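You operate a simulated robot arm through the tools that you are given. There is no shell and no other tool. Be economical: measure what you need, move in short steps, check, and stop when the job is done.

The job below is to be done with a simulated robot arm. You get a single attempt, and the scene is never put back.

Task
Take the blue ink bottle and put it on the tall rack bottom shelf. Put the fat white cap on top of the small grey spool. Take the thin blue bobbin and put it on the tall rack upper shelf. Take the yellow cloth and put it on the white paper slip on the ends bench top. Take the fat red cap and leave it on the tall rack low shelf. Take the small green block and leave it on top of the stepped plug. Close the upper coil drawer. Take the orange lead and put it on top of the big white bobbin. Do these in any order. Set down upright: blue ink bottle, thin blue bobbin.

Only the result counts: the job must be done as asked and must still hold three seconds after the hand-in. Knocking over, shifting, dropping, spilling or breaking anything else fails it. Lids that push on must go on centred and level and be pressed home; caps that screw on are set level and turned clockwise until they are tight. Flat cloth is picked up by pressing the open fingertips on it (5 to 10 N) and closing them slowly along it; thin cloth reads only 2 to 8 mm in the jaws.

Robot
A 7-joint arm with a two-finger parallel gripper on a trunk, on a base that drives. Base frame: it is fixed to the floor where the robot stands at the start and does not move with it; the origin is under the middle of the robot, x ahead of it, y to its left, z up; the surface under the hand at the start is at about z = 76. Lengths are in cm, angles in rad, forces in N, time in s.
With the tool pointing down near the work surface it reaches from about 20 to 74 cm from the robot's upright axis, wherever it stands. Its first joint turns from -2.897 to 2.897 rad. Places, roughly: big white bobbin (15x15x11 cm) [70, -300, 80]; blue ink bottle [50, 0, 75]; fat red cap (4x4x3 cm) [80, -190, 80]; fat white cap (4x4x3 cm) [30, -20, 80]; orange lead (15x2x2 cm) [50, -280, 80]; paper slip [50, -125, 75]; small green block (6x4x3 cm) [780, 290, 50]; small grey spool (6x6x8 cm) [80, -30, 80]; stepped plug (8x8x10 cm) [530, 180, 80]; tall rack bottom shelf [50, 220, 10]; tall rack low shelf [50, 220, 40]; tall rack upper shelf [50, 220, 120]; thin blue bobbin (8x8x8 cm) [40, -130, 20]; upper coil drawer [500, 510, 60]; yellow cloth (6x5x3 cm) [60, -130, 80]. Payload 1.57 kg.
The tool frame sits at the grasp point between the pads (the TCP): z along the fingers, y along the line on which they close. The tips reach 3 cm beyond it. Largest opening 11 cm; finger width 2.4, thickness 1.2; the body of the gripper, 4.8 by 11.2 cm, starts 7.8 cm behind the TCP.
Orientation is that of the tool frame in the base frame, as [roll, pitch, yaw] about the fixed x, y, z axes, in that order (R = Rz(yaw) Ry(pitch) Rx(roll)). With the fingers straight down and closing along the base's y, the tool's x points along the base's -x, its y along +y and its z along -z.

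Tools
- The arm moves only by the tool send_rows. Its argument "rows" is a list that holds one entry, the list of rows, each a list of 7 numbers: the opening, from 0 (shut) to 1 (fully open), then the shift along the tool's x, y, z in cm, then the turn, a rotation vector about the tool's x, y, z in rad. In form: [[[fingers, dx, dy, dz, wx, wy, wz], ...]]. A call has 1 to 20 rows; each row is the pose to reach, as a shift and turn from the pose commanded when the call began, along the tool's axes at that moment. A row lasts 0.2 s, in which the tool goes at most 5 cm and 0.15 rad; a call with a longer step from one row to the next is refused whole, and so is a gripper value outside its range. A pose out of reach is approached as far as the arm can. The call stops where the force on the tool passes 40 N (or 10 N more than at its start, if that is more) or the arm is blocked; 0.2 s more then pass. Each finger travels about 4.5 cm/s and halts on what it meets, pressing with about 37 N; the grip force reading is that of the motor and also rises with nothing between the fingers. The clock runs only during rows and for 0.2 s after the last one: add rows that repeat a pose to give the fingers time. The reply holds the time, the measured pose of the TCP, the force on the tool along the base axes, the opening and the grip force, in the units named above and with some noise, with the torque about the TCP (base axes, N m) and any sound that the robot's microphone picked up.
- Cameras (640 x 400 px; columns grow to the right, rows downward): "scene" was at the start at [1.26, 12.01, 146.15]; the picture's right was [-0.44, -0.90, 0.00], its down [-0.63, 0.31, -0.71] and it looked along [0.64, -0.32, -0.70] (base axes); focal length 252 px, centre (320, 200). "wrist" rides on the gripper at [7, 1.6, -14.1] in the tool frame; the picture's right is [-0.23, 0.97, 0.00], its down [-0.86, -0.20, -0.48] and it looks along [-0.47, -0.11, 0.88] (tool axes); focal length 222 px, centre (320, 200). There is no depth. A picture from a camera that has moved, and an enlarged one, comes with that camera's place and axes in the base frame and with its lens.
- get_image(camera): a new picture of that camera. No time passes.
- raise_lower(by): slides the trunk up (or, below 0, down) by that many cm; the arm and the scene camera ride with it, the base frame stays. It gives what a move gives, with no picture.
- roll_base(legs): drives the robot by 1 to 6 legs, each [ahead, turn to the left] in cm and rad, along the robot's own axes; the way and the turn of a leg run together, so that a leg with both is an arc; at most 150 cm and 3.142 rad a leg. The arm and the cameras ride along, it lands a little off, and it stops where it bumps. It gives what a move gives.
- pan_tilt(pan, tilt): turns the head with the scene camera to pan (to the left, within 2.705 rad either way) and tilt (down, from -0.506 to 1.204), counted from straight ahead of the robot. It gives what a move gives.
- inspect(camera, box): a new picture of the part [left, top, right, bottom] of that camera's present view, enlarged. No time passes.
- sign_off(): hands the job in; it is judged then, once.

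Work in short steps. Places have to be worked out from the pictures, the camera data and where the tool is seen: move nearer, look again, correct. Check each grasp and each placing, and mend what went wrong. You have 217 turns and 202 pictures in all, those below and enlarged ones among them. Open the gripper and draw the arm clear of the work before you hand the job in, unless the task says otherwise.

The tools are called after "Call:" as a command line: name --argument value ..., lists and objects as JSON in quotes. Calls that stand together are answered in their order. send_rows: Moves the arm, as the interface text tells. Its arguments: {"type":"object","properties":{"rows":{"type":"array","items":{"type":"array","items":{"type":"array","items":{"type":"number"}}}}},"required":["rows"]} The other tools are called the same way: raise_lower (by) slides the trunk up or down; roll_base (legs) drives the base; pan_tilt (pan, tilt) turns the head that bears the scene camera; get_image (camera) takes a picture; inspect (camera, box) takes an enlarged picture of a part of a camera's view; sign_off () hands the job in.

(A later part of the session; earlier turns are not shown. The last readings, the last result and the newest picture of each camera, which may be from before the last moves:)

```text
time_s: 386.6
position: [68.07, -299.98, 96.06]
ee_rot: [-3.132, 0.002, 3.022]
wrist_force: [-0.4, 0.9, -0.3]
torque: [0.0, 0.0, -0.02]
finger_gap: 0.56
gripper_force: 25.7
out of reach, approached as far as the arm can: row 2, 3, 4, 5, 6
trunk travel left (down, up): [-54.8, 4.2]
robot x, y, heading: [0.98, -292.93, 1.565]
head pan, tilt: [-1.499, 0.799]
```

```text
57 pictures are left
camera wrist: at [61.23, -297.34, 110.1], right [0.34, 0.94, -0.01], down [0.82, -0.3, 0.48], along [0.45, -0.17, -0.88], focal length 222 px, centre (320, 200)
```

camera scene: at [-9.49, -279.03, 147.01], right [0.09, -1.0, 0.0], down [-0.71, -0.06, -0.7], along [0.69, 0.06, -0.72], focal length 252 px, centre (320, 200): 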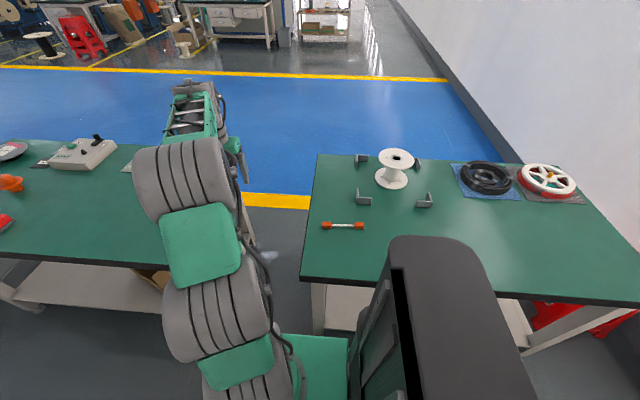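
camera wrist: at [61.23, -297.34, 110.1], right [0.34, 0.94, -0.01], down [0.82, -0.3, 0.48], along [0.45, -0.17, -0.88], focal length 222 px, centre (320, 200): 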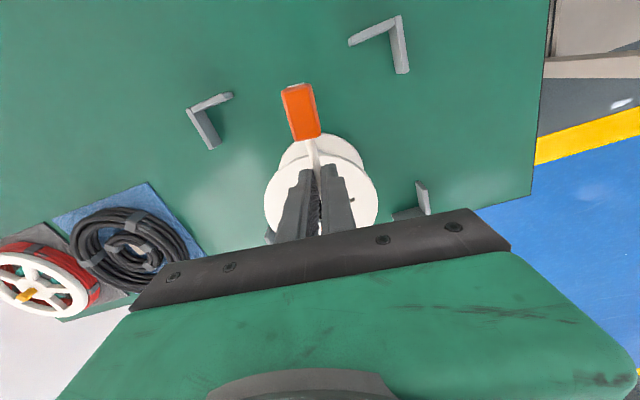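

Still short by 6 cm. Use the sideways grip instead and tilt about the lead's own axis (keeps the lead level while extending reach): first turn back.

Call:
send_rows --rows '[[[0, 0, 0, -0.5, 0, 0, 0.12], [0, 0, 0, -1, 0, 0, 0.24], [0, 0, 0, -1.5, 0, 0, 0.36], [0, 0, 0, -2, 0, 0, 0.48], [0, 0, 0, -2.5, 0, 0, 0.6], [0, 0, 0, -3, 0, 0, 0.72], [0, 0, 0, -3, 0, 0, 0.84], [0, 0, 0, -3, 0, 0, 0.96], [0, 0, 0, -3, 0, 0, 1.08], [0, 0, 0, -3, 0, 0, 1.2], [0, 0, 0, -3, 0, 0, 1.3], [0, 0, 0, -3, 0, 0, 1.4]]]'

Call:
send_rows --rows '[[[0, 0, 0, 0, -0.07, 0, 0], [0, 0, 0, 0, -0.14, 0, 0], [0, 0, 0, 0, -0.21, 0, 0], [0, 0, 0, 0, -0.28, 0, 0], [0, 0, 0, 0, -0.35, 0, 0], [0, 0, 0, 0, -0.42, 0, 0], [0, 0, 0, 0, -0.42, 0, 0], [0, 0, 0, 0, -0.42, 0, 0], [0, 0, 0, 0, -0.42, 0, 0]]]'

Call:
get_image --camera "wrist"

```text
time_s: 389.2
position: [68.13, -299.91, 99.11]
ee_rot: [3.138, 0.01, 1.62]
wrist_force: [0.9, -1.0, -0.8]
torque: [-0.03, 0.02, 0.03]
finger_gap: 0.55
gripper_force: 25.5
trunk travel left (down, up): [-54.8, 4.2]
robot x, y, heading: [0.72, -293.19, 1.558]
head pan, tilt: [-1.499, 0.799]
```

```text
time_s: 391.2
position: [71.83, -301.5, 102.32]
ee_rot: [2.747, -0.013, 1.633]
wrist_force: [-0.3, 0.2, -0.5]
torque: [-0.02, 0.01, -0.03]
finger_gap: 0.56
gripper_force: 25.8
out of reach, approached as far as the arm can: row 2, 5, 6, 7, 8, 9
trunk travel left (down, up): [-54.8, 4.2]
robot x, y, heading: [1.0, -293.53, 1.561]
head pan, tilt: [-1.499, 0.799]
```

```text
56 pictures are left
camera wrist: at [67.35, -294.92, 115.9], right [0.91, -0.18, 0.37], down [-0.32, -0.88, 0.36], along [0.27, -0.44, -0.86], focal length 222 px, centre (320, 200)
```

wrist: 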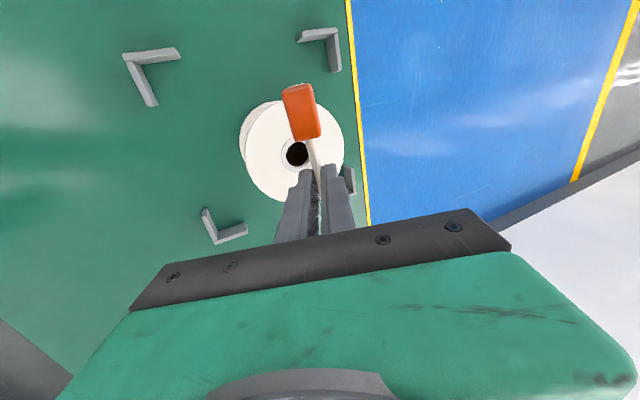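

Tilt gives the reach. Lower toward the flange (commanded z≈91.5).

Call:
send_rows --rows '[[[0, 0, -0.7, 1.6, 0, 0, 0], [0, 0, -1.3, 3.2, 0, 0, 0], [0, 0, -2, 4.8, 0, 0, 0], [0, 0, -2.5, 6, 0, 0, 0], [0, 0, -2.5, 6, 0, 0, 0], [0, 0, -2.5, 6, 0, 0, 0]]]'

Call:
get_image --camera "wrist"

Call:
inspect --camera "scene" --box '[290, 80, 430, 180]'

```text
time_s: 392.6
position: [75.15, -302.68, 97.14]
ee_rot: [2.726, 0.007, 1.624]
wrist_force: [-0.4, 0.3, 0.0]
torque: [-0.01, -0.01, -0.01]
finger_gap: 0.58
gripper_force: 25.8
out of reach, approached as far as the arm can: row 1, 2, 3, 4, 5, 6
trunk travel left (down, up): [-54.8, 4.2]
robot x, y, heading: [1.18, -292.84, 1.56]
head pan, tilt: [-1.499, 0.799]
```

```text
55 pictures are left
camera wrist: at [70.37, -295.85, 110.61], right [0.9, -0.18, 0.4], down [-0.33, -0.87, 0.36], along [0.28, -0.46, -0.84], focal length 222 px, centre (320, 200)
```

wrist: 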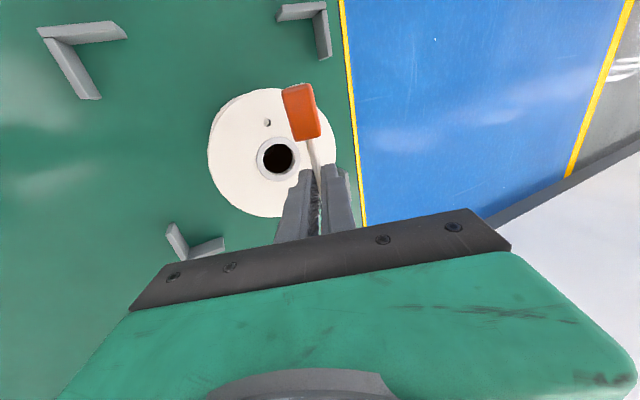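

```text
4.00 times, centred on (360, 130) of scene
camera zoom: at [-6.55, -298.32, 161.01], right [0.06, -1.0, 0.0], down [-0.72, -0.04, -0.7], along [0.7, 0.04, -0.72], focal length 1007 px, centre (160, 480)
```

zoom: 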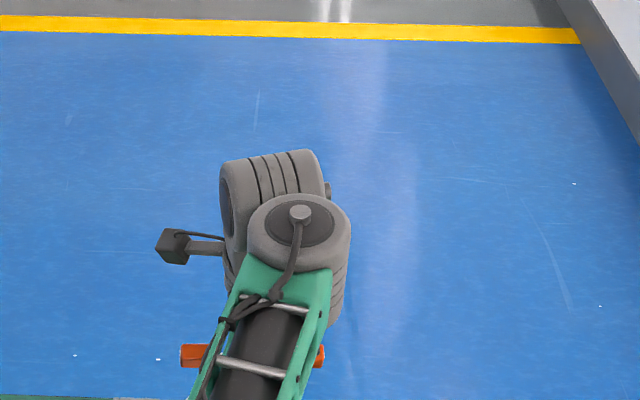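

Command and pose have drifted apart; lower the trunk 4 cm to re-sync, then nudge back 1.6 cm in x.

Call:
raise_lower --by -4

Call:
send_rows --rows '[[[0, 0, -0.8, -0.3, 0, 0, 0], [0, 0, -1.5, -0.65, 0, 0, 0], [0, 0, -1.5, -0.65, 0, 0, 0]]]'

Call:
get_image --camera "wrist"

```text
time_s: 393.5
position: [74.84, -302.65, 93.28]
ee_rot: [2.725, 0.008, 1.623]
wrist_force: [0.0, 0.0, -0.6]
torque: [0.0, 0.0, 0.0]
finger_gap: 0.55
gripper_force: 25.2
trunk travel left (down, up): [-50.8, 8.2]
robot x, y, heading: [1.01, -292.98, 1.557]
head pan, tilt: [-1.499, 0.799]
```

```text
time_s: 394.3
position: [74.58, -303.21, 93.29]
ee_rot: [2.728, 0.001, 1.623]
wrist_force: [0.2, 0.4, -0.9]
torque: [-0.01, -0.01, 0.0]
finger_gap: 0.59
gripper_force: 25.7
out of reach, approached as far as the arm can: row 1, 2, 3
trunk travel left (down, up): [-50.8, 8.2]
robot x, y, heading: [0.73, -293.37, 1.555]
head pan, tilt: [-1.499, 0.799]
```

```text
53 pictures are left
camera wrist: at [70.01, -296.34, 106.85], right [0.9, -0.18, 0.39], down [-0.33, -0.87, 0.36], along [0.28, -0.45, -0.85], focal length 222 px, centre (320, 200)
```

wrist: 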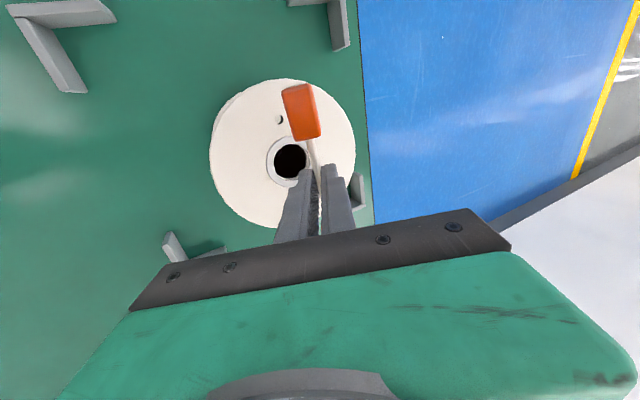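

Offset is only ~1 cm, acceptable. Lower further with the trunk in small steps.

Call:
raise_lower --by -2.3

Call:
get_image --camera "wrist"

```text
time_s: 395.0
position: [74.7, -303.13, 91.06]
ee_rot: [2.728, 0.003, 1.625]
wrist_force: [-0.4, -0.1, -0.8]
torque: [-0.02, 0.02, 0.01]
finger_gap: 0.56
gripper_force: 25.7
trunk travel left (down, up): [-48.5, 10.5]
robot x, y, heading: [1.07, -293.21, 1.556]
head pan, tilt: [-1.499, 0.799]
```

```text
52 pictures are left
camera wrist: at [70.01, -296.34, 104.55], right [0.9, -0.18, 0.39], down [-0.33, -0.87, 0.36], along [0.28, -0.45, -0.85], focal length 222 px, centre (320, 200)
```

wrist: 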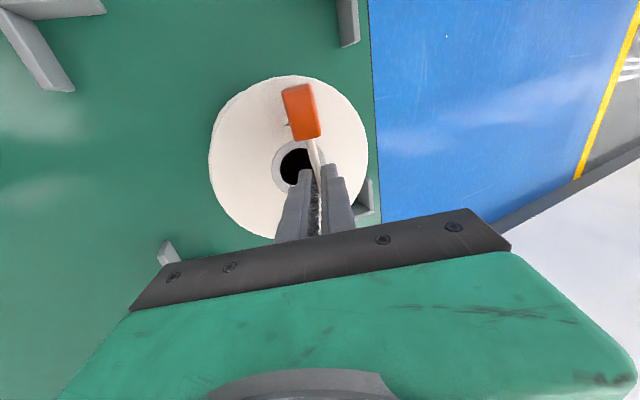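

Call:
raise_lower --by -0.7

Call:
raise_lower --by -0.5

Call:
inspect --camera "wrist" --box '[200, 60, 400, 240]'

```text
time_s: 395.5
position: [74.55, -303.08, 90.38]
ee_rot: [2.729, 0.003, 1.625]
wrist_force: [0.2, -0.1, 0.9]
torque: [-0.03, -0.01, 0.05]
finger_gap: 0.58
gripper_force: 25.1
trunk travel left (down, up): [-47.8, 11.2]
robot x, y, heading: [0.71, -293.06, 1.562]
head pan, tilt: [-1.499, 0.799]
```

```text
time_s: 396.1
position: [74.76, -303.06, 90.21]
ee_rot: [2.721, 0.004, 1.624]
wrist_force: [0.7, -0.4, 14.6]
torque: [-0.25, -0.09, 0.03]
finger_gap: 0.55
gripper_force: 26.2
trunk travel left (down, up): [-47.3, 11.7]
robot x, y, heading: [1.32, -293.19, 1.556]
head pan, tilt: [-1.499, 0.799]
```

```text
2.22 times, centred on (300, 150) of wrist
camera zoom: at [69.92, -296.32, 103.75], right [0.9, -0.18, 0.4], down [-0.33, -0.87, 0.36], along [0.29, -0.46, -0.84], focal length 494 px, centre (364, 311)
```

zoom: 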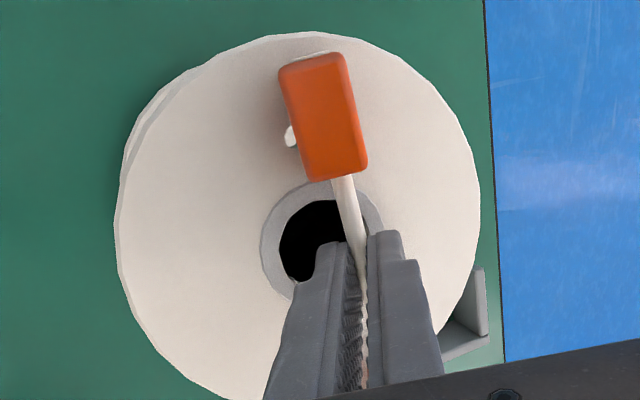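

Contact at 15 N. Open while rising slightly, so the lower finger doesn't press on the flange.

Call:
send_rows --rows '[[[0.08, 0, 0.08, -0.2, 0, 0, 0], [0.13, 0, 0.14, -0.35, 0, 0, 0], [0.2, 0, 0.2, -0.5, 0, 0, 0], [0.25, 0, 0.25, -0.6, 0, 0, 0], [0.25, 0, 0.25, -0.6, 0, 0, 0], [0.25, 0, 0.25, -0.6, 0, 0, 0]]]'

Call:
inspect --camera "wrist" --box '[200, 60, 400, 240]'

```text
time_s: 397.5
position: [74.69, -303.11, 90.7]
ee_rot: [2.727, 0.002, 1.625]
wrist_force: [9.1, -1.2, 14.0]
torque: [-0.02, -0.23, 0.0]
finger_gap: 1.51
gripper_force: 0.0
trunk travel left (down, up): [-47.3, 11.7]
robot x, y, heading: [0.75, -293.41, 1.558]
head pan, tilt: [-1.499, 0.799]
```

```text
2.22 times, centred on (300, 150) of wrist
camera zoom: at [69.99, -296.34, 104.1], right [0.9, -0.18, 0.39], down [-0.33, -0.87, 0.36], along [0.28, -0.46, -0.85], focal length 494 px, centre (364, 311)
```

zoom: 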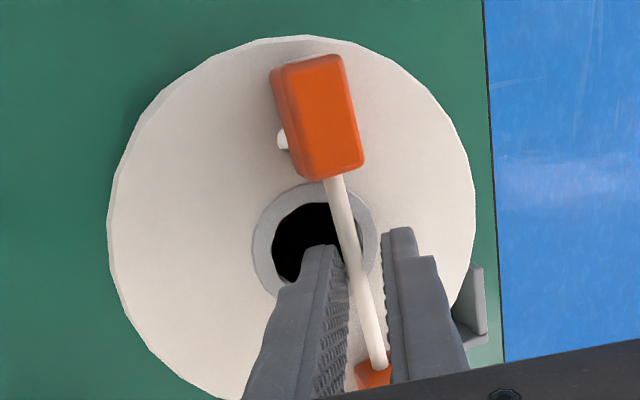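

The lead is released and resting; the left finger touches the hub rim. Raise straight up with the trunk.

Call:
raise_lower --by 2

Call:
inspect --camera "wrist" --box '[200, 60, 400, 240]'

```text
time_s: 398.1
position: [74.69, -303.14, 92.41]
ee_rot: [2.733, 0.002, 1.625]
wrist_force: [-0.2, -0.4, -0.4]
torque: [0.05, 0.04, -0.01]
finger_gap: 2.74
gripper_force: 0.0
trunk travel left (down, up): [-49.3, 9.7]
robot x, y, heading: [1.12, -293.16, 1.559]
head pan, tilt: [-1.499, 0.799]
```

```text
2.22 times, centred on (300, 150) of wrist
camera zoom: at [70.02, -296.36, 105.86], right [0.9, -0.18, 0.39], down [-0.33, -0.87, 0.36], along [0.28, -0.45, -0.85], focal length 494 px, centre (364, 311)
```

zoom: 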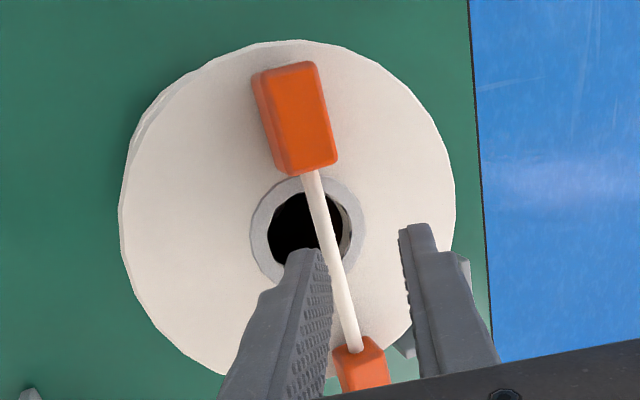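

Free. Raise more and check the final rest of the lead.

Call:
raise_lower --by 9

Call:
get_image --camera "wrist"

```text
time_s: 399.4
position: [74.66, -303.2, 101.52]
ee_rot: [2.727, 0.005, 1.624]
wrist_force: [0.3, -0.2, -0.4]
torque: [-0.01, -0.02, 0.0]
finger_gap: 2.77
gripper_force: 0.0
trunk travel left (down, up): [-58.3, 0.7]
robot x, y, heading: [1.01, -293.05, 1.559]
head pan, tilt: [-1.499, 0.799]
```

```text
48 pictures are left
camera wrist: at [70.02, -296.34, 115.0], right [0.9, -0.18, 0.39], down [-0.33, -0.87, 0.36], along [0.28, -0.45, -0.85], focal length 222 px, centre (320, 200)
```

wrist: 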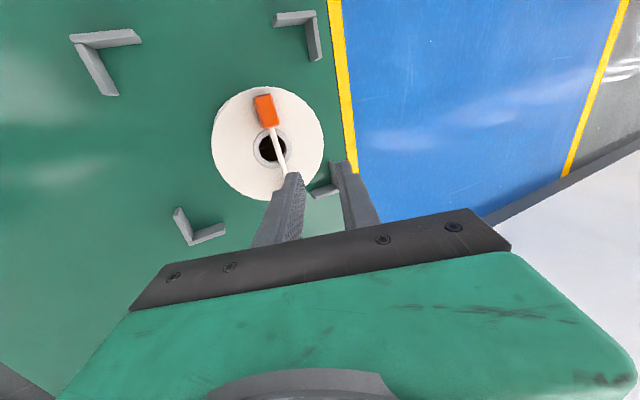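

The lead lies across the bobbin top. Next the aisle jobs; the way round is the far end of the corridor. Pull the arm in: untilt and retract first.

Call:
send_rows --rows '[[[0.4, 2.8, -2.9, -1.8, 0.06, 0, 0], [0.4, 5.6, -5.8, -3.6, 0.12, 0, 0], [0.4, 8.4, -8.7, -5.4, 0.18, 0, 0], [0.4, 11.1, -11.5, -7.3, 0.24, 0, 0], [0.4, 13.9, -14.4, -9.1, 0.3, 0, 0], [0.4, 16.7, -17.3, -10.9, 0.36, 0, 0], [0.4, 19.5, -20.2, -12.7, 0.414, 0, 0]]]'

Call:
send_rows --rows '[[[0.4, 3.2, -3.3, 0, 0, 0, -0.107], [0.4, 6.4, -6.5, 0, 0, 0, -0.214], [0.4, 9.5, -9.8, 0, 0, 0, -0.321], [0.4, 12.7, -13.1, 0, 0, 0, -0.429], [0.4, 15.9, -16.3, 0, 0, 0, -0.536], [0.4, 19.1, -19.6, 0, 0, 0, -0.643], [0.4, 22.2, -22.8, 0, 0, 0, -0.75], [0.4, 25.4, -26.1, 0, 0, 0, -0.857], [0.4, 28.6, -29.4, 0, 0, 0, -0.964], [0.4, 31.8, -32.6, 0, 0, 0, -1.071], [0.4, 35, -35.9, 0, 0, 0, -1.179], [0.4, 38.1, -39.2, 0, 0, 0, -1.286], [0.4, 41.3, -42.4, 0, 0, 0, -1.393], [0.4, 44.5, -45.7, 0, 0, 0, -1.5]]]'

```text
time_s: 401.0
position: [59.41, -279.93, 109.71]
ee_rot: [-3.127, 0.019, 1.591]
wrist_force: [-1.4, -0.3, -0.9]
torque: [0.02, -0.06, 0.01]
finger_gap: 4.39
gripper_force: 0.0
out of reach, approached as far as the arm can: row 1, 2, 3, 4, 5, 6, 7
trunk travel left (down, up): [-58.3, 0.7]
robot x, y, heading: [1.14, -293.08, 1.562]
head pan, tilt: [-1.499, 0.799]
```

```text
time_s: 404.0
position: [2.34, -230.43, 113.53]
ee_rot: [-3.123, 0.0, 3.128]
wrist_force: [0.6, 0.3, 0.7]
torque: [-0.04, 0.0, 0.02]
finger_gap: 4.39
gripper_force: 0.1
out of reach, approached as far as the arm can: row 1, 2, 3, 4, 5, 6, 7, 8, 9, 10, 11, 12, 13, 14
trunk travel left (down, up): [-58.3, 0.7]
robot x, y, heading: [0.93, -292.85, 1.563]
head pan, tilt: [-1.499, 0.799]
```

Arm is ahead. Drive up the corridor.

Call:
roll_base --legs '[[90, 0.03], [90, 0], [90, 0]]'

```text
time_s: 417.4
position: [-0.61, 39.37, 113.6]
ee_rot: [-3.124, -0.001, -3.133]
wrist_force: [-0.7, 0.9, 0.5]
torque: [-0.04, 0.0, 0.0]
finger_gap: 4.39
gripper_force: 0.1
trunk travel left (down, up): [-58.3, 0.7]
robot x, y, heading: [-0.76, -23.64, 1.581]
head pan, tilt: [-1.499, 0.799]
```

Call:
roll_base --legs '[[40, 0.08], [40, -0.07], [50, -0.02]]'

```text
time_s: 424.5
position: [-4.44, 169.94, 113.61]
ee_rot: [-3.123, -0.003, 3.137]
wrist_force: [0.2, 0.9, -0.4]
torque: [-0.02, -0.02, -0.04]
finger_gap: 4.39
gripper_force: 0.1
trunk travel left (down, up): [-58.3, 0.7]
robot x, y, heading: [-5.3, 107.11, 1.562]
head pan, tilt: [-1.499, 0.799]
```

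Call:
roll_base --legs '[[50, 0.01], [60, 0.02]]'

Call:
pan_tilt --pan 0 --tilt 0.4

Call:
get_image --camera "scene"

```text
time_s: 430.5
position: [-7.7, 280.73, 113.5]
ee_rot: [-3.124, -0.001, -3.117]
wrist_force: [0.2, -0.1, -0.5]
torque: [0.02, 0.02, -0.02]
finger_gap: 4.41
gripper_force: 0.1
trunk travel left (down, up): [-58.3, 0.7]
robot x, y, heading: [-6.51, 218.03, 1.6]
head pan, tilt: [-1.499, 0.799]
```

```text
time_s: 432.1
position: [-7.6, 280.59, 113.78]
ee_rot: [-3.124, -0.002, -3.116]
wrist_force: [-0.5, -0.7, -0.5]
torque: [0.01, 0.0, 0.0]
finger_gap: 4.41
gripper_force: 0.1
trunk travel left (down, up): [-58.3, 0.7]
robot x, y, heading: [-6.94, 217.84, 1.597]
head pan, tilt: [0.0, 0.4]
```

```text
47 pictures are left
camera scene: at [-22.19, 220.84, 168.01], right [1.0, 0.03, 0.0], down [0.01, -0.39, -0.92], along [-0.03, 0.92, -0.39], focal length 252 px, centre (320, 200)
```

scene: 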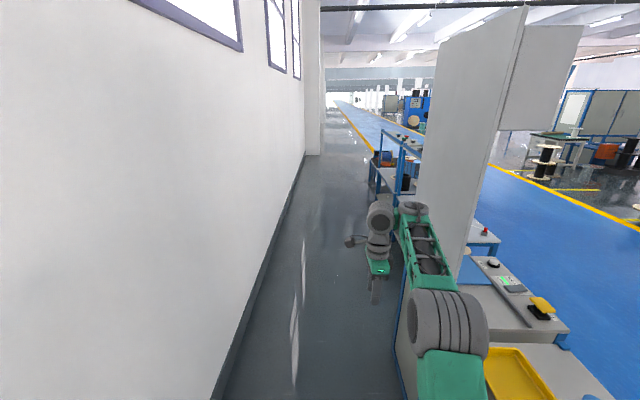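

The corridor continues clear. Drive on about 370 cm.

Call:
roll_base --legs '[[120, -0.03], [120, 0], [120, 0]]'

Call:
pan_tilt --pan -0.5 --tilt 0.45

Call:
get_image --camera "scene"

```text
time_s: 449.5
position: [-12.06, 640.28, 113.62]
ee_rot: [-3.125, -0.003, -3.131]
wrist_force: [0.7, 0.4, -0.1]
torque: [0.02, 0.01, -0.01]
finger_gap: 4.44
gripper_force: 0.1
trunk travel left (down, up): [-58.3, 0.7]
robot x, y, heading: [-12.21, 577.37, 1.586]
head pan, tilt: [0.0, 0.4]
```

```text
time_s: 450.5
position: [-12.06, 640.19, 113.63]
ee_rot: [-3.124, -0.002, -3.131]
wrist_force: [0.2, -0.1, 0.7]
torque: [0.02, 0.0, -0.02]
finger_gap: 4.4
gripper_force: 0.1
trunk travel left (down, up): [-58.3, 0.7]
robot x, y, heading: [-11.81, 577.53, 1.586]
head pan, tilt: [-0.499, 0.45]
```

```text
46 pictures are left
camera scene: at [-23.16, 579.55, 167.55], right [0.89, -0.47, 0.0], down [-0.2, -0.39, -0.9], along [0.42, 0.8, -0.44], focal length 252 px, centre (320, 200)
```

scene: 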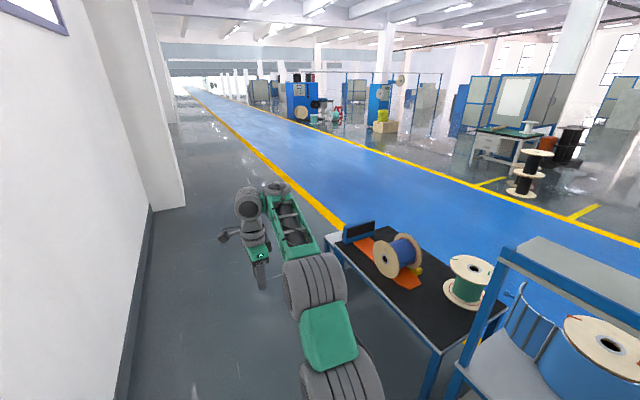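

Free after the black table (ends y≈700). Drive on and turn right into the aisle.

Call:
roll_base --legs '[[100, 0], [65, 0], [40, -0.8], [40, -0.8], [100, -0.3]]'

Call:
pan_tilt --pan -0.4 --tilt 0.25

Call:
get_image --camera "scene"

```text
time_s: 465.8
position: [151.12, 769.8, 113.7]
ee_rot: [-3.125, -0.003, 1.308]
wrist_force: [0.0, -0.2, 0.1]
torque: [0.01, -0.01, -0.01]
finger_gap: 4.39
gripper_force: 0.1
trunk travel left (down, up): [-58.3, 0.7]
robot x, y, heading: [90.93, 788.12, -0.265]
head pan, tilt: [-0.499, 0.45]
stopped in leg 5: the robot was blocked; the commanded pose is now the measured one
```

```text
time_s: 466.5
position: [151.14, 770.26, 113.59]
ee_rot: [-3.125, -0.002, 1.309]
wrist_force: [-0.1, -0.6, -0.3]
torque: [0.02, 0.02, 0.03]
finger_gap: 4.37
gripper_force: 0.2
trunk travel left (down, up): [-58.3, 0.7]
robot x, y, heading: [91.45, 788.54, -0.269]
head pan, tilt: [-0.4, 0.25]
```

```text
45 pictures are left
camera scene: at [96.74, 799.23, 169.41], right [-0.62, -0.79, 0.0], down [-0.19, 0.15, -0.97], along [0.76, -0.6, -0.25], focal length 252 px, centre (320, 200)
```

scene: 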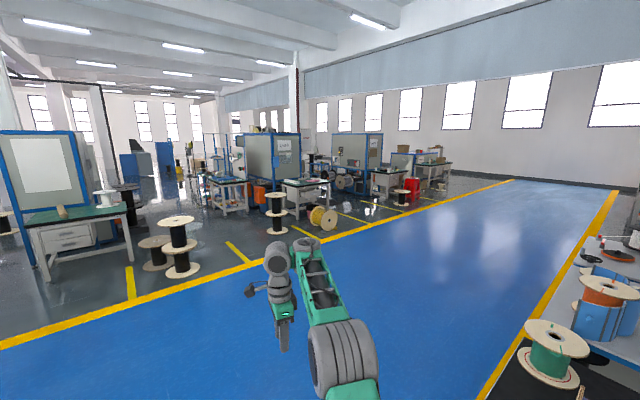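

The base stopped early; look down ahead for the obstacle.

Call:
pan_tilt --pan -0.1 --tilt 0.9

Call:
get_image --camera "scene"

```text
time_s: 467.6
position: [151.39, 770.21, 113.68]
ee_rot: [-3.127, 0.0, 1.309]
wrist_force: [-0.7, 0.2, 0.1]
torque: [-0.01, 0.0, 0.01]
finger_gap: 4.4
gripper_force: 0.0
trunk travel left (down, up): [-58.3, 0.7]
robot x, y, heading: [91.11, 788.38, -0.267]
head pan, tilt: [-0.099, 0.901]
```

```text
44 pictures are left
camera scene: at [96.47, 802.32, 163.72], right [-0.36, -0.93, 0.0], down [-0.73, 0.28, -0.62], along [0.58, -0.22, -0.78], focal length 252 px, centre (320, 200)
```

scene: 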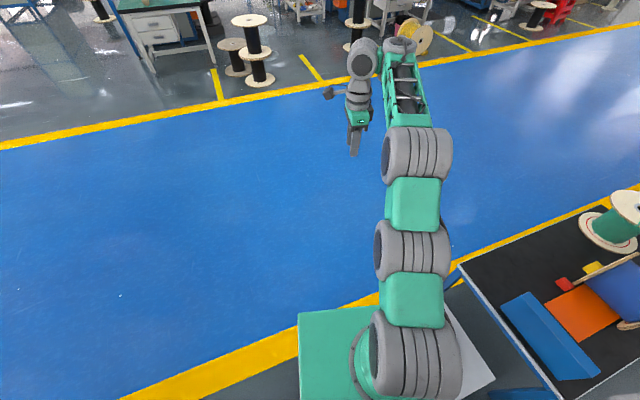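

The black table's corner is close on the right. Move ahead bearing slightly left, then check from the open aisle.

Call:
roll_base --legs '[[50, 0.15], [60, -0.3]]'

```text
time_s: 469.6
position: [175.67, 767.11, 113.52]
ee_rot: [-3.123, 0.002, 1.346]
wrist_force: [0.5, 2.2, 0.3]
torque: [-0.19, 0.1, -0.01]
finger_gap: 4.4
gripper_force: 0.1
trunk travel left (down, up): [-58.3, 0.7]
robot x, y, heading: [115.04, 784.13, -0.431]
head pan, tilt: [-0.099, 0.901]
stopped in leg 1: the robot was blocked; the commanded pose is now the measured one
```

Call:
pan_tilt --pan -1.3 --tilt 1.0

Call:
get_image --camera "scene"

```text
time_s: 471.1
position: [175.3, 766.32, 113.57]
ee_rot: [-3.123, -0.005, 1.338]
wrist_force: [0.7, 0.0, -0.1]
torque: [-0.05, 0.03, -0.01]
finger_gap: 4.38
gripper_force: 0.1
trunk travel left (down, up): [-58.3, 0.7]
robot x, y, heading: [114.78, 784.17, -0.431]
head pan, tilt: [-1.3, 1.0]
```

```text
43 pictures are left
camera scene: at [115.04, 794.02, 162.99], right [-0.99, 0.16, 0.0], down [0.13, 0.83, -0.54], along [-0.09, -0.53, -0.84], focal length 252 px, centre (320, 200)
```

scene: 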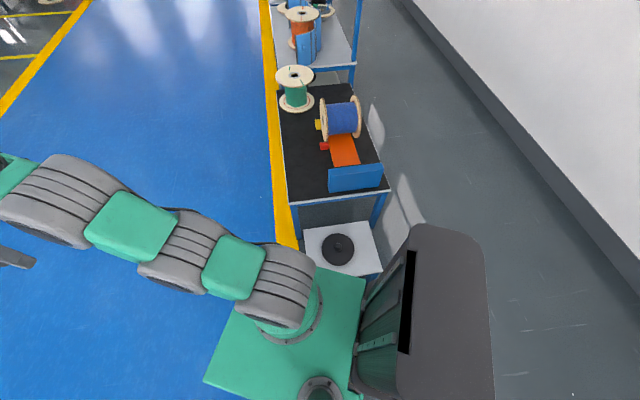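

A low stand with a reel is right beside my base. Back off slightly, turn left away from it, then drive ahead.

Call:
roll_base --legs '[[-12, 0], [0, 0.75], [70, 0]]'

Call:
get_image --camera "scene"

```text
time_s: 477.8
position: [227.13, 842.7, 113.62]
ee_rot: [-3.123, -0.005, 2.117]
wrist_force: [0.6, 0.0, -0.1]
torque: [0.0, 0.0, -0.03]
finger_gap: 4.41
gripper_force: 0.1
trunk travel left (down, up): [-58.3, 0.7]
robot x, y, heading: [171.49, 813.13, 0.347]
head pan, tilt: [-1.3, 1.0]
```

```text
42 pictures are left
camera scene: at [164.94, 820.16, 162.99], right [-0.81, -0.58, 0.0], down [-0.49, 0.69, -0.54], along [0.31, -0.44, -0.84], focal length 252 px, centre (320, 200)
```

scene: 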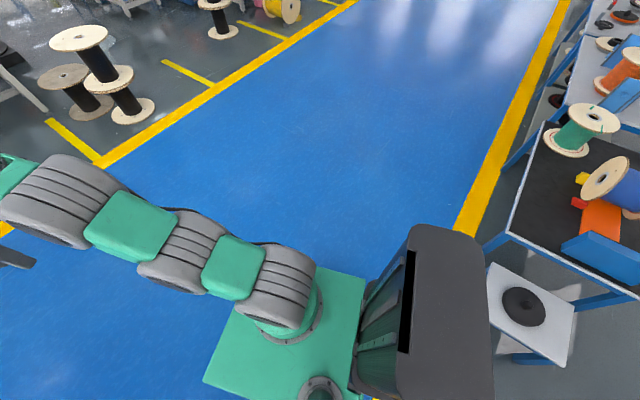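

That was just the table's own lower shelf; nothing moved. Now head down the aisle toward the drawer station.

Call:
roll_base --legs '[[0, -1.2], [130, 0], [110, 0]]'

Call:
pan_tilt --pan 0.2 --tilt 0.4

Call:
get_image --camera "scene"

```text
time_s: 492.6
position: [378.7, 593.29, 113.54]
ee_rot: [-3.122, -0.005, 0.923]
wrist_force: [-0.1, 0.4, 0.7]
torque: [0.03, 0.0, 0.02]
finger_gap: 4.4
gripper_force: 0.2
trunk travel left (down, up): [-58.3, 0.7]
robot x, y, heading: [330.91, 633.7, -0.841]
head pan, tilt: [-1.3, 1.0]
```

```text
time_s: 494.2
position: [378.68, 593.19, 113.61]
ee_rot: [-3.122, -0.005, 0.923]
wrist_force: [0.3, -0.1, 0.4]
torque: [0.05, -0.03, 0.03]
finger_gap: 4.4
gripper_force: 0.1
trunk travel left (down, up): [-58.3, 0.7]
robot x, y, heading: [330.6, 633.82, -0.847]
head pan, tilt: [0.201, 0.4]
```

```text
41 pictures are left
camera scene: at [345.78, 643.11, 168.01], right [-0.6, -0.8, 0.0], down [-0.31, 0.23, -0.92], along [0.74, -0.55, -0.39], focal length 252 px, centre (320, 200)
```

scene: 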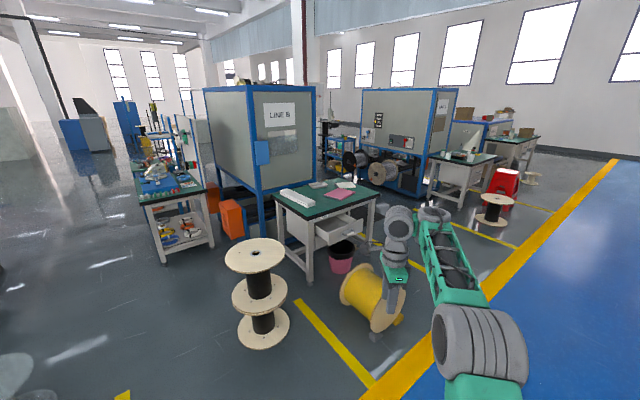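

Zoom on the table: its upper drawer is open towards me.

Call:
inspect --camera "scene" --box '[260, 170, 420, 290]'

```text
3.33 times, centred on (340, 230) of scene
camera zoom: at [345.78, 643.11, 168.01], right [-0.6, -0.8, 0.0], down [-0.31, 0.23, -0.92], along [0.74, -0.55, -0.39], focal length 839 px, centre (253, 100)
```

zoom: 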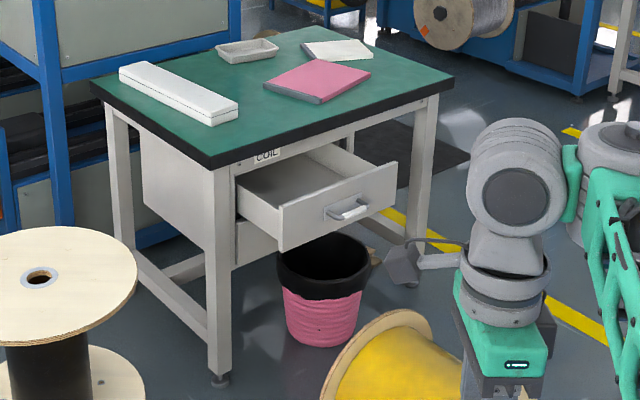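

The drawer front is at x≈481, y 495–532, z 55–66, pulled out toward the aisle; a yellow drum lies before it at ~(450,512). I'll come from the right side: drive to about (448,405) and face +y.

Call:
roll_base --legs '[[0, -0.72], [115, 0], [115, 0], [0, 1.57], [112, 0]]'

Call:
pan_tilt --pan 0.9 --tilt 0.6

Call:
get_image --camera "scene"

```text
time_s: 516.3
position: [512.34, 418.0, 113.6]
ee_rot: [-3.121, -0.005, 1.778]
wrist_force: [0.8, -1.1, 0.6]
torque: [0.0, -0.02, -0.01]
finger_gap: 4.37
gripper_force: 0.1
trunk travel left (down, up): [-58.3, 0.7]
robot x, y, heading: [450.33, 408.47, 0.012]
head pan, tilt: [0.201, 0.4]
```

```text
time_s: 517.4
position: [512.34, 417.99, 113.5]
ee_rot: [-3.122, -0.002, 1.779]
wrist_force: [1.0, 0.3, 0.6]
torque: [-0.03, 0.02, 0.01]
finger_gap: 4.4
gripper_force: 0.0
trunk travel left (down, up): [-58.3, 0.7]
robot x, y, heading: [450.17, 408.06, 0.009]
head pan, tilt: [0.901, 0.6]
```

```text
39 pictures are left
camera scene: at [449.57, 431.08, 166.19], right [0.79, -0.61, 0.0], down [-0.35, -0.45, -0.83], along [0.51, 0.65, -0.56], focal length 252 px, centre (320, 200)
```

scene: 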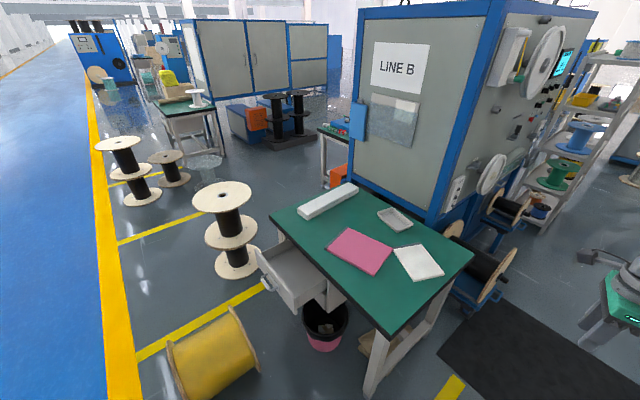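

Drawer panel: x≈482.5, y 494–529, z 56–66; drum's near edge y≈497. Turn to face +y, move up 28 cm, lower the trunk.

Call:
roll_base --legs '[[0, 1.56], [28, 0]]'

Call:
raise_lower --by -30

```text
time_s: 523.2
position: [440.63, 498.94, 113.57]
ee_rot: [-3.123, -0.005, -2.936]
wrist_force: [-0.1, 0.0, -0.6]
torque: [-0.03, 0.02, -0.01]
finger_gap: 4.4
gripper_force: 0.2
trunk travel left (down, up): [-58.3, 0.7]
robot x, y, heading: [450.26, 436.89, 1.58]
head pan, tilt: [0.901, 0.6]
```

```text
time_s: 526.2
position: [440.6, 498.94, 83.55]
ee_rot: [-3.122, -0.005, -2.935]
wrist_force: [0.7, 0.4, -0.7]
torque: [0.01, -0.01, 0.02]
finger_gap: 4.36
gripper_force: 0.1
trunk travel left (down, up): [-28.3, 30.7]
robot x, y, heading: [449.66, 436.99, 1.575]
head pan, tilt: [0.901, 0.6]
```

Tilt the tool forward toward +x with closed fingers, in front of the drawer panel.

Call:
send_rows --rows '[[[0, -1.8, 0.1, 1.9, 0.012, -0.122, 0.02], [0, -3.5, 0.2, 3.9, 0.024, -0.244, 0.04], [0, -5.3, 0.3, 5.8, 0.037, -0.367, 0.06], [0, -7.1, 0.4, 7.8, 0.049, -0.489, 0.08], [0, -8.8, 0.4, 9.7, 0.061, -0.611, 0.1], [0, -10.6, 0.5, 11.7, 0.073, -0.733, 0.12], [0, -12.4, 0.6, 13.6, 0.086, -0.856, 0.14], [0, -14.1, 0.7, 15.6, 0.098, -0.978, 0.16], [0, -15.9, 0.8, 17.5, 0.11, -1.1, 0.18], [0, -15.9, 0.8, 17.5, 0.11, -1.1, 0.18]]]'

Call:
get_image --camera "wrist"

```text
time_s: 528.4
position: [456.01, 503.84, 66.62]
ee_rot: [-3.118, 0.437, 3.105]
wrist_force: [0.2, 0.0, -0.2]
torque: [-0.03, 0.03, 0.01]
finger_gap: 0.0
gripper_force: 21.1
out of reach, approached as far as the arm can: row 1, 2, 3, 4, 5, 6, 7, 8, 9, 10
trunk travel left (down, up): [-28.3, 30.7]
robot x, y, heading: [450.02, 437.07, 1.585]
head pan, tilt: [0.901, 0.6]
```

```text
38 pictures are left
camera wrist: at [443.7, 506.2, 76.42], right [0.25, 0.96, 0.07], down [0.56, -0.21, 0.8], along [0.79, -0.16, -0.6], focal length 222 px, centre (320, 200)
```

wrist: 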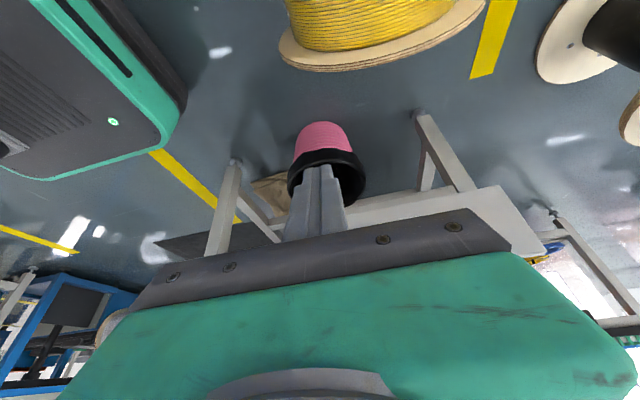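

Reach is short here. Raise, shift the base ~11 cm closer to the table and 10 cm forward, then lower again.

Call:
raise_lower --by 28

Call:
roll_base --legs '[[-15, 0.35], [-15, -0.35], [19, -0.3], [19, 0.3]]'

Call:
raise_lower --by -28

Call:
get_image --camera "wrist"

```text
time_s: 531.2
position: [455.85, 503.76, 94.48]
ee_rot: [-3.116, 0.437, 3.106]
wrist_force: [-0.6, 0.3, 0.3]
torque: [-0.03, -0.01, 0.04]
finger_gap: 0.0
gripper_force: 21.0
trunk travel left (down, up): [-56.3, 2.7]
robot x, y, heading: [450.21, 436.81, 1.58]
head pan, tilt: [0.901, 0.6]
```

```text
time_s: 536.1
position: [466.77, 512.43, 94.64]
ee_rot: [-3.116, 0.436, 3.104]
wrist_force: [0.1, -0.5, 0.0]
torque: [0.02, -0.02, 0.02]
finger_gap: 0.0
gripper_force: 21.4
trunk travel left (down, up): [-56.3, 2.7]
robot x, y, heading: [460.9, 445.53, 1.584]
head pan, tilt: [0.901, 0.6]
```

```text
time_s: 538.9
position: [466.77, 512.45, 66.58]
ee_rot: [-3.116, 0.435, 3.105]
wrist_force: [0.4, 0.0, 0.0]
torque: [0.05, 0.0, 0.01]
finger_gap: 0.02
gripper_force: 20.7
trunk travel left (down, up): [-28.3, 30.7]
robot x, y, heading: [461.01, 445.93, 1.578]
head pan, tilt: [0.901, 0.6]
```

```text
37 pictures are left
camera wrist: at [454.46, 514.95, 76.41], right [0.25, 0.96, 0.07], down [0.56, -0.21, 0.8], along [0.79, -0.16, -0.6], focal length 222 px, centre (320, 200)
```

wrist: 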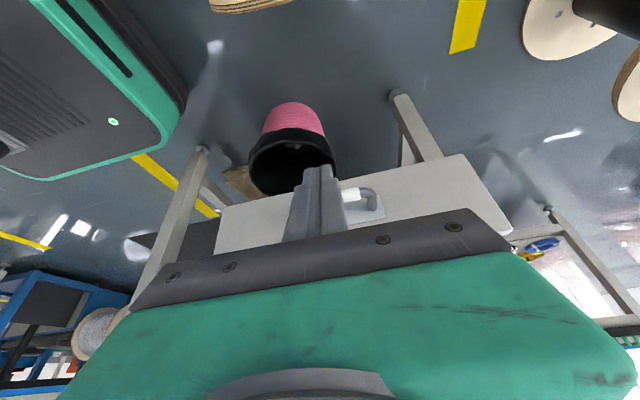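

Panel and handle are clear. Shift to y≈504, z≈61 beside the handle and advance to just short of the panel.

Call:
send_rows --rows '[[[0, 0.7, -2.8, 1.7, 0, 0, 0], [0, 1.3, -5.6, 3.4, 0, 0, 0], [0, 2, -8.4, 5.1, 0, 0, 0], [0, -0.7, -8.3, 6.4, 0, 0, 0], [0, -3.4, -8.2, 7.6, 0, 0, 0], [0, -6.2, -8.1, 8.9, 0, 0, 0], [0, -8, -8, 9.7, 0, 0, 0], [0, -8, -8, 9.7, 0, 0, 0]]]'

Call:
get_image --camera "wrist"

```text
time_s: 540.7
position: [466.97, 511.49, 62.03]
ee_rot: [-3.115, 0.437, 3.1]
wrist_force: [0.4, 0.5, 0.0]
torque: [0.02, -0.01, -0.01]
finger_gap: 0.0
gripper_force: 21.2
out of reach, approached as far as the arm can: row 1, 2, 3, 4, 5, 6, 7, 8
trunk travel left (down, up): [-28.3, 30.7]
robot x, y, heading: [460.89, 445.39, 1.577]
head pan, tilt: [0.901, 0.6]
```

```text
36 pictures are left
camera wrist: at [454.74, 513.92, 71.81], right [0.26, 0.96, 0.07], down [0.56, -0.21, 0.8], along [0.79, -0.16, -0.6], focal length 222 px, centre (320, 200)
```

wrist: 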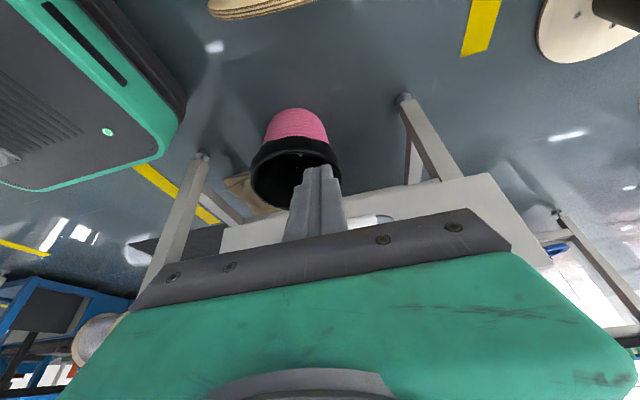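

The far sideways reach is at its limit. I'll push nearer the panel's right end instead (y≈499), with the base 5 cm further forward so the arm is more compact.

Call:
roll_base --legs '[[5, 0]]'

Call:
send_rows --rows '[[[0, 0.5, -4, -0.5, 0, 0, 0], [0, 1, -8, -1, 0, 0, 0], [0, 1, -12, -1, 0, 0, 0], [0, 1, -16, -1, 0, 0, 0], [0, 1, -17.5, -1, 0, 0, 0], [0, 1, -17.5, -1, 0, 0, 0]]]'

```text
time_s: 541.6
position: [466.92, 516.29, 61.94]
ee_rot: [-3.115, 0.436, 3.101]
wrist_force: [-1.2, 0.8, -0.1]
torque: [-0.01, -0.02, 0.02]
finger_gap: 0.0
gripper_force: 21.3
trunk travel left (down, up): [-28.3, 30.7]
robot x, y, heading: [460.56, 450.51, 1.578]
head pan, tilt: [0.901, 0.6]
```

```text
time_s: 543.0
position: [467.05, 516.31, 62.02]
ee_rot: [-3.115, 0.438, 3.099]
wrist_force: [0.4, -0.4, -0.4]
torque: [0.01, -0.02, 0.0]
finger_gap: 0.0
gripper_force: 21.7
out of reach, approached as far as the arm can: row 1, 2, 3, 4, 5, 6
trunk travel left (down, up): [-28.3, 30.7]
robot x, y, heading: [461.19, 450.36, 1.58]
head pan, tilt: [0.901, 0.6]
```

The stored command still holds the unreachable tilt; relax it by tilting back 0.5.

Call:
send_rows --rows '[[[0, 0, 0, 0, 0, 0.12, 0], [0, 0, 0, 0, 0, 0.24, 0], [0, 0, 0, 0, 0, 0.36, 0], [0, 0, 0, 0, 0, 0.5, 0], [0, 0, 0, 0, 0, 0.5, 0]]]'

```text
time_s: 544.2
position: [467.19, 517.54, 61.92]
ee_rot: [-3.115, -0.064, 3.09]
wrist_force: [0.8, 0.3, -0.1]
torque: [0.0, 0.02, -0.04]
finger_gap: 0.01
gripper_force: 21.4
out of reach, approached as far as the arm can: row 1, 2, 3, 4, 5
trunk travel left (down, up): [-28.3, 30.7]
robot x, y, heading: [460.75, 450.27, 1.577]
head pan, tilt: [0.901, 0.6]
```

The stored target lies beyond reach; pull it back toward the robot by 20 cm until it becomes reachable.

Call:
send_rows --rows '[[[0, 0, -4.5, 0, 0, 0, 0], [0, 0, -9, 0, 0, 0, 0], [0, 0, -13.5, 0, 0, 0, 0], [0, 0, -18, 0, 0, 0, 0], [0, 0, -18, 0, 0, 0, 0]]]'

```text
time_s: 545.5
position: [467.24, 517.68, 61.89]
ee_rot: [-3.115, -0.066, 3.087]
wrist_force: [-0.5, -0.5, -0.4]
torque: [0.0, -0.01, 0.01]
finger_gap: 0.01
gripper_force: 20.8
out of reach, approached as far as the arm can: row 1, 2, 3, 4, 5
trunk travel left (down, up): [-28.3, 30.7]
robot x, y, heading: [460.71, 450.33, 1.58]
head pan, tilt: [0.901, 0.6]
```

Probe which directions are free: try up and inward together.

Call:
send_rows --rows '[[[0, 0, -1, -3, 0, 0, 0], [0, 0, -2, -6, 0, 0, 0], [0, 0, -4, -9, 0, 0, 0], [0, 0, -7, -12, 0, 0, 0], [0, 0, -10, -15, 0, 0, 0], [0, 0, -13, -18, 0, 0, 0], [0, 0, -13, -18, 0, 0, 0]]]'

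Call:
pan_tilt --pan 0 --tilt 0.8

Call:
get_image --camera "scene"

```text
time_s: 547.0
position: [459.8, 512.38, 83.69]
ee_rot: [-3.086, -0.119, 3.086]
wrist_force: [-0.1, -0.5, 1.2]
torque: [0.07, -0.03, 0.0]
finger_gap: 0.02
gripper_force: 21.2
out of reach, approached as far as the arm can: row 1, 2, 3, 4, 5, 6
trunk travel left (down, up): [-28.3, 30.7]
robot x, y, heading: [460.96, 450.6, 1.58]
head pan, tilt: [0.901, 0.6]
```

```text
time_s: 548.2
position: [459.98, 512.54, 83.49]
ee_rot: [-3.084, -0.119, 3.084]
wrist_force: [-0.3, -0.5, -0.8]
torque: [0.0, -0.03, 0.04]
finger_gap: 0.03
gripper_force: 21.2
trunk travel left (down, up): [-28.3, 30.7]
robot x, y, heading: [460.86, 450.53, 1.583]
head pan, tilt: [0.0, 0.799]
```

```text
35 pictures are left
camera scene: at [445.27, 452.71, 134.51], right [1.0, 0.01, 0.0], down [0.01, -0.72, -0.7], along [-0.01, 0.7, -0.72], focal length 252 px, centre (320, 200)
```

scene: 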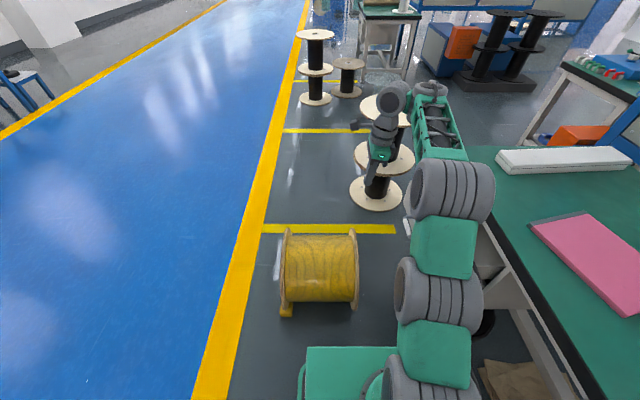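

Re-synced now (last row reachable). Move inward to y≈500 and tilt to ~0.6 gradually.

Call:
send_rows --rows '[[[0, -0.8, -2, 0, -0.01, -0.12, 0], [0, -1.6, -4, 0, -0.02, -0.24, 0], [0, -2.4, -6, 0, -0.03, -0.36, 0], [0, -3.2, -8, 0, -0.04, -0.48, 0], [0, -4, -10, 0, -0.05, -0.6, 0], [0, -4.7, -11.7, 0, -0.057, -0.7, 0], [0, -4.7, -11.7, 0, -0.057, -0.7, 0]]]'

```text
time_s: 549.9
position: [467.28, 507.85, 93.71]
ee_rot: [-3.14, 0.437, 3.074]
wrist_force: [0.9, -0.4, -0.2]
torque: [0.01, 0.0, 0.02]
finger_gap: 0.0
gripper_force: 21.5
out of reach, approached as far as the arm can: row 1, 2, 3, 4, 5, 6, 7
trunk travel left (down, up): [-28.3, 30.7]
robot x, y, heading: [460.78, 450.77, 1.578]
head pan, tilt: [0.0, 0.799]
```

Tilt saturates at 0.44 in this wrist branch, but that suffices as a paddle. Back the tilt command off to re-sync.

Call:
send_rows --rows '[[[0, 0, 0, 0, 0, 0.12, 0], [0, 0, 0, 0, 0, 0.24, 0], [0, 0, 0, 0, 0, 0.36, 0], [0, 0, 0, 0, 0, 0.36, 0], [0, 0, 0, 0, 0, 0.36, 0]]]'

```text
time_s: 551.0
position: [466.95, 507.54, 93.93]
ee_rot: [-3.138, 0.076, 3.074]
wrist_force: [0.2, 0.1, -1.2]
torque: [0.0, -0.01, 0.03]
finger_gap: 0.0
gripper_force: 21.1
trunk travel left (down, up): [-28.3, 30.7]
robot x, y, heading: [460.73, 450.57, 1.579]
head pan, tilt: [0.0, 0.799]
```

Call:
send_rows --rows '[[[0, 0.2, -1.7, 3.8, 0, 0, 0], [0, 0.3, -3.4, 7.6, 0, 0, 0], [0, 0.5, -5.1, 11.4, 0, 0, 0], [0, 0.7, -6.8, 15.2, 0, 0, 0], [0, 0.87, -8.5, 19, 0, 0, 0], [0, 0.87, -8.5, 19, 0, 0, 0]]]'

```text
time_s: 552.5
position: [466.75, 506.81, 92.0]
ee_rot: [-3.138, 0.077, 3.074]
wrist_force: [-0.1, 0.1, 0.8]
torque: [-0.01, -0.02, 0.01]
finger_gap: 0.01
gripper_force: 21.2
out of reach, approached as far as the arm can: row 1, 2, 3, 4, 5, 6
trunk travel left (down, up): [-28.3, 30.7]
robot x, y, heading: [460.37, 450.7, 1.584]
head pan, tilt: [0.0, 0.799]
```

Joint limits block this branch. Reset the wrist: first turn the tool radial.

Call:
send_rows --rows '[[[0, 0, 0, 0, 0, 0, -0.14], [0, 0, 0, 0, 0, 0, -0.28], [0, 0, 0, 0, 0, 0, -0.42], [0, 0, 0, 0, 0, 0, -0.56], [0, 0, 0, 0, 0, 0, -0.7], [0, 0, 0, 0, 0, 0, -0.84], [0, 0, 0, 0, 0, 0, -0.98], [0, 0, 0, 0, 0, 0, -1.12], [0, 0, 0, 0, 0, 0, -1.26], [0, 0, 0, 0, 0, 0, -1.4], [0, 0, 0, 0, 0, 0, -1.5], [0, 0, 0, 0, 0, 0, -1.5]]]'

Call:
send_rows --rows '[[[0, 0.8, 0, 0, 0, -0.13, 0], [0, 1.6, 0, 0, 0, -0.26, 0], [0, 2.4, 0, 0, 0, -0.39, 0], [0, 3.2, 0, 0, 0, -0.52, 0], [0, 4, 0, 0, 0, -0.65, 0], [0, 4.8, 0, 0, 0, -0.78, 0], [0, 5.6, 0, 0, 0, -0.9, 0], [0, 5.6, 0, 0, 0, -0.9, 0]]]'

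```text
time_s: 555.0
position: [466.61, 506.56, 92.19]
ee_rot: [-3.067, -0.003, -1.708]
wrist_force: [-0.7, -0.8, -0.3]
torque: [0.0, -0.04, -0.01]
finger_gap: 0.02
gripper_force: 21.7
trunk travel left (down, up): [-28.3, 30.7]
robot x, y, heading: [460.81, 450.58, 1.579]
head pan, tilt: [0.0, 0.799]
```

```text
time_s: 556.9
position: [466.29, 520.5, 109.31]
ee_rot: [-3.049, 0.787, -1.632]
wrist_force: [0.4, -0.7, 0.6]
torque: [0.03, 0.01, -0.01]
finger_gap: 0.0
gripper_force: 20.7
out of reach, approached as far as the arm can: row 1, 2, 3, 4, 5, 6, 7, 8
trunk travel left (down, up): [-28.3, 30.7]
robot x, y, heading: [461.21, 450.76, 1.576]
head pan, tilt: [0.0, 0.799]
```

Natural branch again. Move inward and down to (466,499,75), keeping tilt.

Call:
send_rows --rows '[[[0, 4.3, -0.2, 1, -0.01, 0, 0], [0, 8.6, -0.3, 2, -0.02, 0, 0], [0, 13, -0.5, 3.1, -0.03, 0, 0], [0, 17.3, -0.7, 4.1, -0.04, 0, 0], [0, 21.6, -0.8, 5.1, -0.05, 0, 0], [0, 25.9, -1, 6.1, -0.06, 0, 0], [0, 30.3, -1.1, 7.2, -0.07, 0, 0], [0, 34.6, -1.3, 8.2, -0.08, 0, 0], [0, 38.9, -1.4, 9.2, -0.09, 0, 0], [0, 38.9, -1.4, 9.2, -0.09, 0, 0]]]'

```text
time_s: 559.0
position: [467.5, 521.91, 107.25]
ee_rot: [-3.14, 0.777, -1.632]
wrist_force: [0.2, -0.5, -0.8]
torque: [0.0, 0.0, -0.01]
finger_gap: 0.0
gripper_force: 21.7
out of reach, approached as far as the arm can: row 1, 2, 3, 4, 5, 6, 7, 8, 9, 10
trunk travel left (down, up): [-28.3, 30.7]
robot x, y, heading: [461.05, 450.96, 1.577]
head pan, tilt: [0.0, 0.799]
```

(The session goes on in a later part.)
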